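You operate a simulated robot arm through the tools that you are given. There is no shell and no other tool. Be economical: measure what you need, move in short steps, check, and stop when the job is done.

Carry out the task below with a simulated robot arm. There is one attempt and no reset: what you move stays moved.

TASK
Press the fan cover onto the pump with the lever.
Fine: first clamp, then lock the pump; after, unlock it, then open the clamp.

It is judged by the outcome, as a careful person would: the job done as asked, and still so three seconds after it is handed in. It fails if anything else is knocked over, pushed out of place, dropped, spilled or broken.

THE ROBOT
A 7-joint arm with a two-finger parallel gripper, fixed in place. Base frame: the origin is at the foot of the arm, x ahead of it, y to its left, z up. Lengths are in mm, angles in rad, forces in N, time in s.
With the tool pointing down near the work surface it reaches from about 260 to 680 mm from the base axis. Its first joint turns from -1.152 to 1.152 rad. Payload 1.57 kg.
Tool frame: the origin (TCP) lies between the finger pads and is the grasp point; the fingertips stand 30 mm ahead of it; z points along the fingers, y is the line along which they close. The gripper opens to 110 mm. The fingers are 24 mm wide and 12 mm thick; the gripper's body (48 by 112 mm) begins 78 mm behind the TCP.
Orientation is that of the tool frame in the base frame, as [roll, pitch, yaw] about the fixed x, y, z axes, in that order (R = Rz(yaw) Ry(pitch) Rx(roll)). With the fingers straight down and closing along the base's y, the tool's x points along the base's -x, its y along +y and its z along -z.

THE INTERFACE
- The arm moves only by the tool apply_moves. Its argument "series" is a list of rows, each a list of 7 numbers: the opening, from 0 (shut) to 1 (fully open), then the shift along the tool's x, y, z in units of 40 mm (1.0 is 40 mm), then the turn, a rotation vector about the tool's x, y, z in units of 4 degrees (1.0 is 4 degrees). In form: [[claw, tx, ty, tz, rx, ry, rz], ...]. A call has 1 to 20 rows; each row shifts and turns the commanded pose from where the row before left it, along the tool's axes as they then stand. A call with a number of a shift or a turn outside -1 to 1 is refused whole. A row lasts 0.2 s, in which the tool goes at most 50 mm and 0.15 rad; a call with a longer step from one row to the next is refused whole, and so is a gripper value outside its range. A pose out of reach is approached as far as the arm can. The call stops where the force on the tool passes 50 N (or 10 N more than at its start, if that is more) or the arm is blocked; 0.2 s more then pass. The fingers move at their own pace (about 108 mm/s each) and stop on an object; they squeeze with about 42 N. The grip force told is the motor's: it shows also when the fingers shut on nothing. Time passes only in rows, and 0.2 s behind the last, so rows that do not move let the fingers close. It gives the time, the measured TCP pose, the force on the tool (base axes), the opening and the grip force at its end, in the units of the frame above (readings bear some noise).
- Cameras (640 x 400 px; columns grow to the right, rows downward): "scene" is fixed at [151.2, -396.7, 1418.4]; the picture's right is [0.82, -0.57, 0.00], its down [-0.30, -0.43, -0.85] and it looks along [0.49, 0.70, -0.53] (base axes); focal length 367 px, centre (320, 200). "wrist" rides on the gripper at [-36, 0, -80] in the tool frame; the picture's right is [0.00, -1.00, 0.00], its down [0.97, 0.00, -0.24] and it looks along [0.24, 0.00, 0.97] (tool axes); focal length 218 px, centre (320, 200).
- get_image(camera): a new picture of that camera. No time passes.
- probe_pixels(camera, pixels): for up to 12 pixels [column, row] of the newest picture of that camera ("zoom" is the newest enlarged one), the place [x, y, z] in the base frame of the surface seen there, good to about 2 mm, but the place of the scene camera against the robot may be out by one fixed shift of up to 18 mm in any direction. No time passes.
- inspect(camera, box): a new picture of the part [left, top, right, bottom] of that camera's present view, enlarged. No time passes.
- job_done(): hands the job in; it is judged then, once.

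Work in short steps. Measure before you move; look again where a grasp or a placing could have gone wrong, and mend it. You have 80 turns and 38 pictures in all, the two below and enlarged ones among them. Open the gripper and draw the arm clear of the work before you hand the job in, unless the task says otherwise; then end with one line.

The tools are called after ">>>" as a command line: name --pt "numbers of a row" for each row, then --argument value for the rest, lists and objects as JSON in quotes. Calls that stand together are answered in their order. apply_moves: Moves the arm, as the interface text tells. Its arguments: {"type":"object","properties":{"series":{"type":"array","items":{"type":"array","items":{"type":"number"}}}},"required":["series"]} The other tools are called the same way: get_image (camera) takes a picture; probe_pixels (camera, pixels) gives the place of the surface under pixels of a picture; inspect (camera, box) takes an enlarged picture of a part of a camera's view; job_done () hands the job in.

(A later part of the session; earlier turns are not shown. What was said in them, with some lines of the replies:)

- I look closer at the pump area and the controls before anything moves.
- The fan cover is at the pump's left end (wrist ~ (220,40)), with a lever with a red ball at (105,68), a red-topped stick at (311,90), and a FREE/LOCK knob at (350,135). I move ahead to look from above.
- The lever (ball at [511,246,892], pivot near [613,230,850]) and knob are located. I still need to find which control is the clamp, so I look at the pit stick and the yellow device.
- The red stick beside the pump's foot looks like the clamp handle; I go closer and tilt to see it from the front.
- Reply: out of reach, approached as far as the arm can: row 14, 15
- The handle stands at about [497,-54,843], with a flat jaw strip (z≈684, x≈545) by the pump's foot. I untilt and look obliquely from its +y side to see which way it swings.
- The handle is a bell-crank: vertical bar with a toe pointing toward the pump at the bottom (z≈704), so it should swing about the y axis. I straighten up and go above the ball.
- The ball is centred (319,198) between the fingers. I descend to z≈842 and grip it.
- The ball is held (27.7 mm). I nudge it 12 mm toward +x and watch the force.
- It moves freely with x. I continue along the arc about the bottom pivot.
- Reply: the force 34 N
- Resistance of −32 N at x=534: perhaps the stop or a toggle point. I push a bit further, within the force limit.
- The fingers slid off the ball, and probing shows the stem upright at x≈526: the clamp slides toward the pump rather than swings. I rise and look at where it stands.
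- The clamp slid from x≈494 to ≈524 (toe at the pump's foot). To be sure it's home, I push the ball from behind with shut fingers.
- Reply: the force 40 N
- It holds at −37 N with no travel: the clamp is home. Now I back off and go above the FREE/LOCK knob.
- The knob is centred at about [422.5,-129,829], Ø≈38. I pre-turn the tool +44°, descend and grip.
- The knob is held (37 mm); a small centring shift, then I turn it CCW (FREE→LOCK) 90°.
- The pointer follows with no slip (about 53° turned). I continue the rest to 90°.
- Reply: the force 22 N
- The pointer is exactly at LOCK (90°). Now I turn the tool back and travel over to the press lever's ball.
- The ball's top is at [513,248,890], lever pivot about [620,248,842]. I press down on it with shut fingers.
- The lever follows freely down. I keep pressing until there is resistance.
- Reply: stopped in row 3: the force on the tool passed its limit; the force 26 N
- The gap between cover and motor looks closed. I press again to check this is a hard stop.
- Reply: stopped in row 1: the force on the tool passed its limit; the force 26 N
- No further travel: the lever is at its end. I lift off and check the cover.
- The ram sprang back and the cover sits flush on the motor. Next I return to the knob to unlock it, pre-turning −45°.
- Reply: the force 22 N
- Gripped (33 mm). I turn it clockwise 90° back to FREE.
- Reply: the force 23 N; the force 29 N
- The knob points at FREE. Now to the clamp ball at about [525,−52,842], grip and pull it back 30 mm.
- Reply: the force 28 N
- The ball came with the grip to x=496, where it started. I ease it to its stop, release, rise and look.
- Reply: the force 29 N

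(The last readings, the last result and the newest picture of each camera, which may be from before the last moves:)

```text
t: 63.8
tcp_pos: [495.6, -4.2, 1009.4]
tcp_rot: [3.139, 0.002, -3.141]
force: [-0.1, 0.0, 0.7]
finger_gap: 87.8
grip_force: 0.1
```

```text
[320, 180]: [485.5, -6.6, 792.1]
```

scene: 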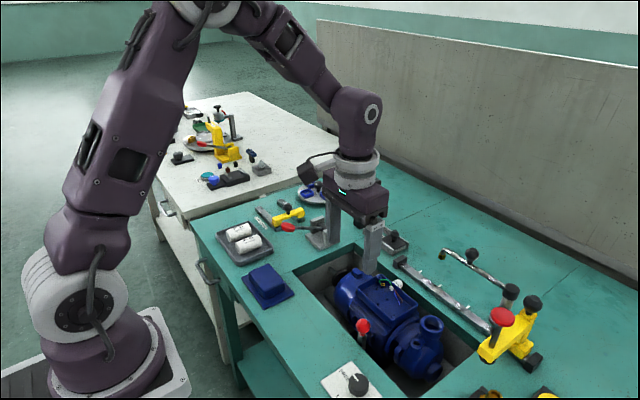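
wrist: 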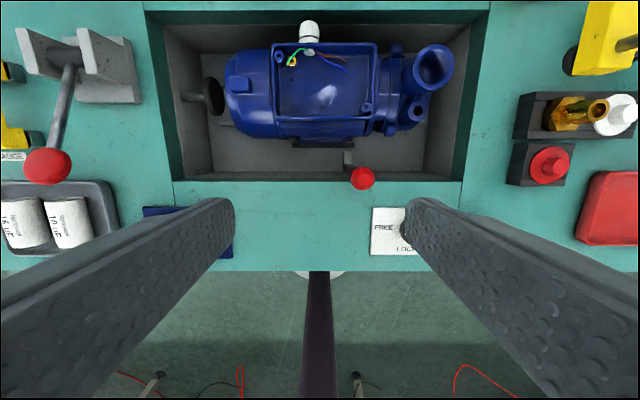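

The cover is seated, the lever and ram are back, the knob is at FREE and the clamp is open at its stop. I draw the arm up and back, clear of the work.

>>> apply_moves --pt "1 0 0 -1 0 0 0" --pt "1 0.3 0 -1 0 0 0" --pt "1 0.6 0 -0.8 0 0 0" --pt "1 0.8 0 -0.5 0 0 0" --pt "1 0.8 0 0 0 0 0" --pt "1 0 0 0 0 0 0"

>>> get_image --camera "wrist"

```text
t: 65.2
tcp_pos: [395.4, -4.6, 1143.8]
tcp_rot: [3.137, 0.001, -3.142]
force: [-0.2, -0.1, -0.2]
finger_gap: 110.1
grip_force: 0.1
```

```text
3 pictures are left
```

wrist: 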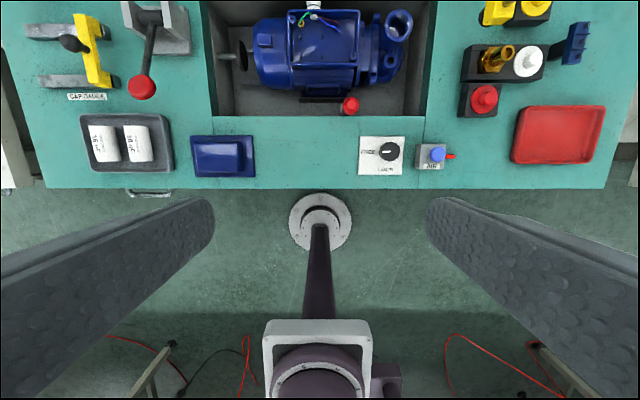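

Everything looks in place, so I hand the job in.

>>> job_done

```text
The job is handed in.
```

The fan cover is pressed flush onto the pump with the lever. The pump was clamped and then locked before the press; afterwards it was unlocked (knob at FREE) and the clamp opened. The arm is clear of the work.
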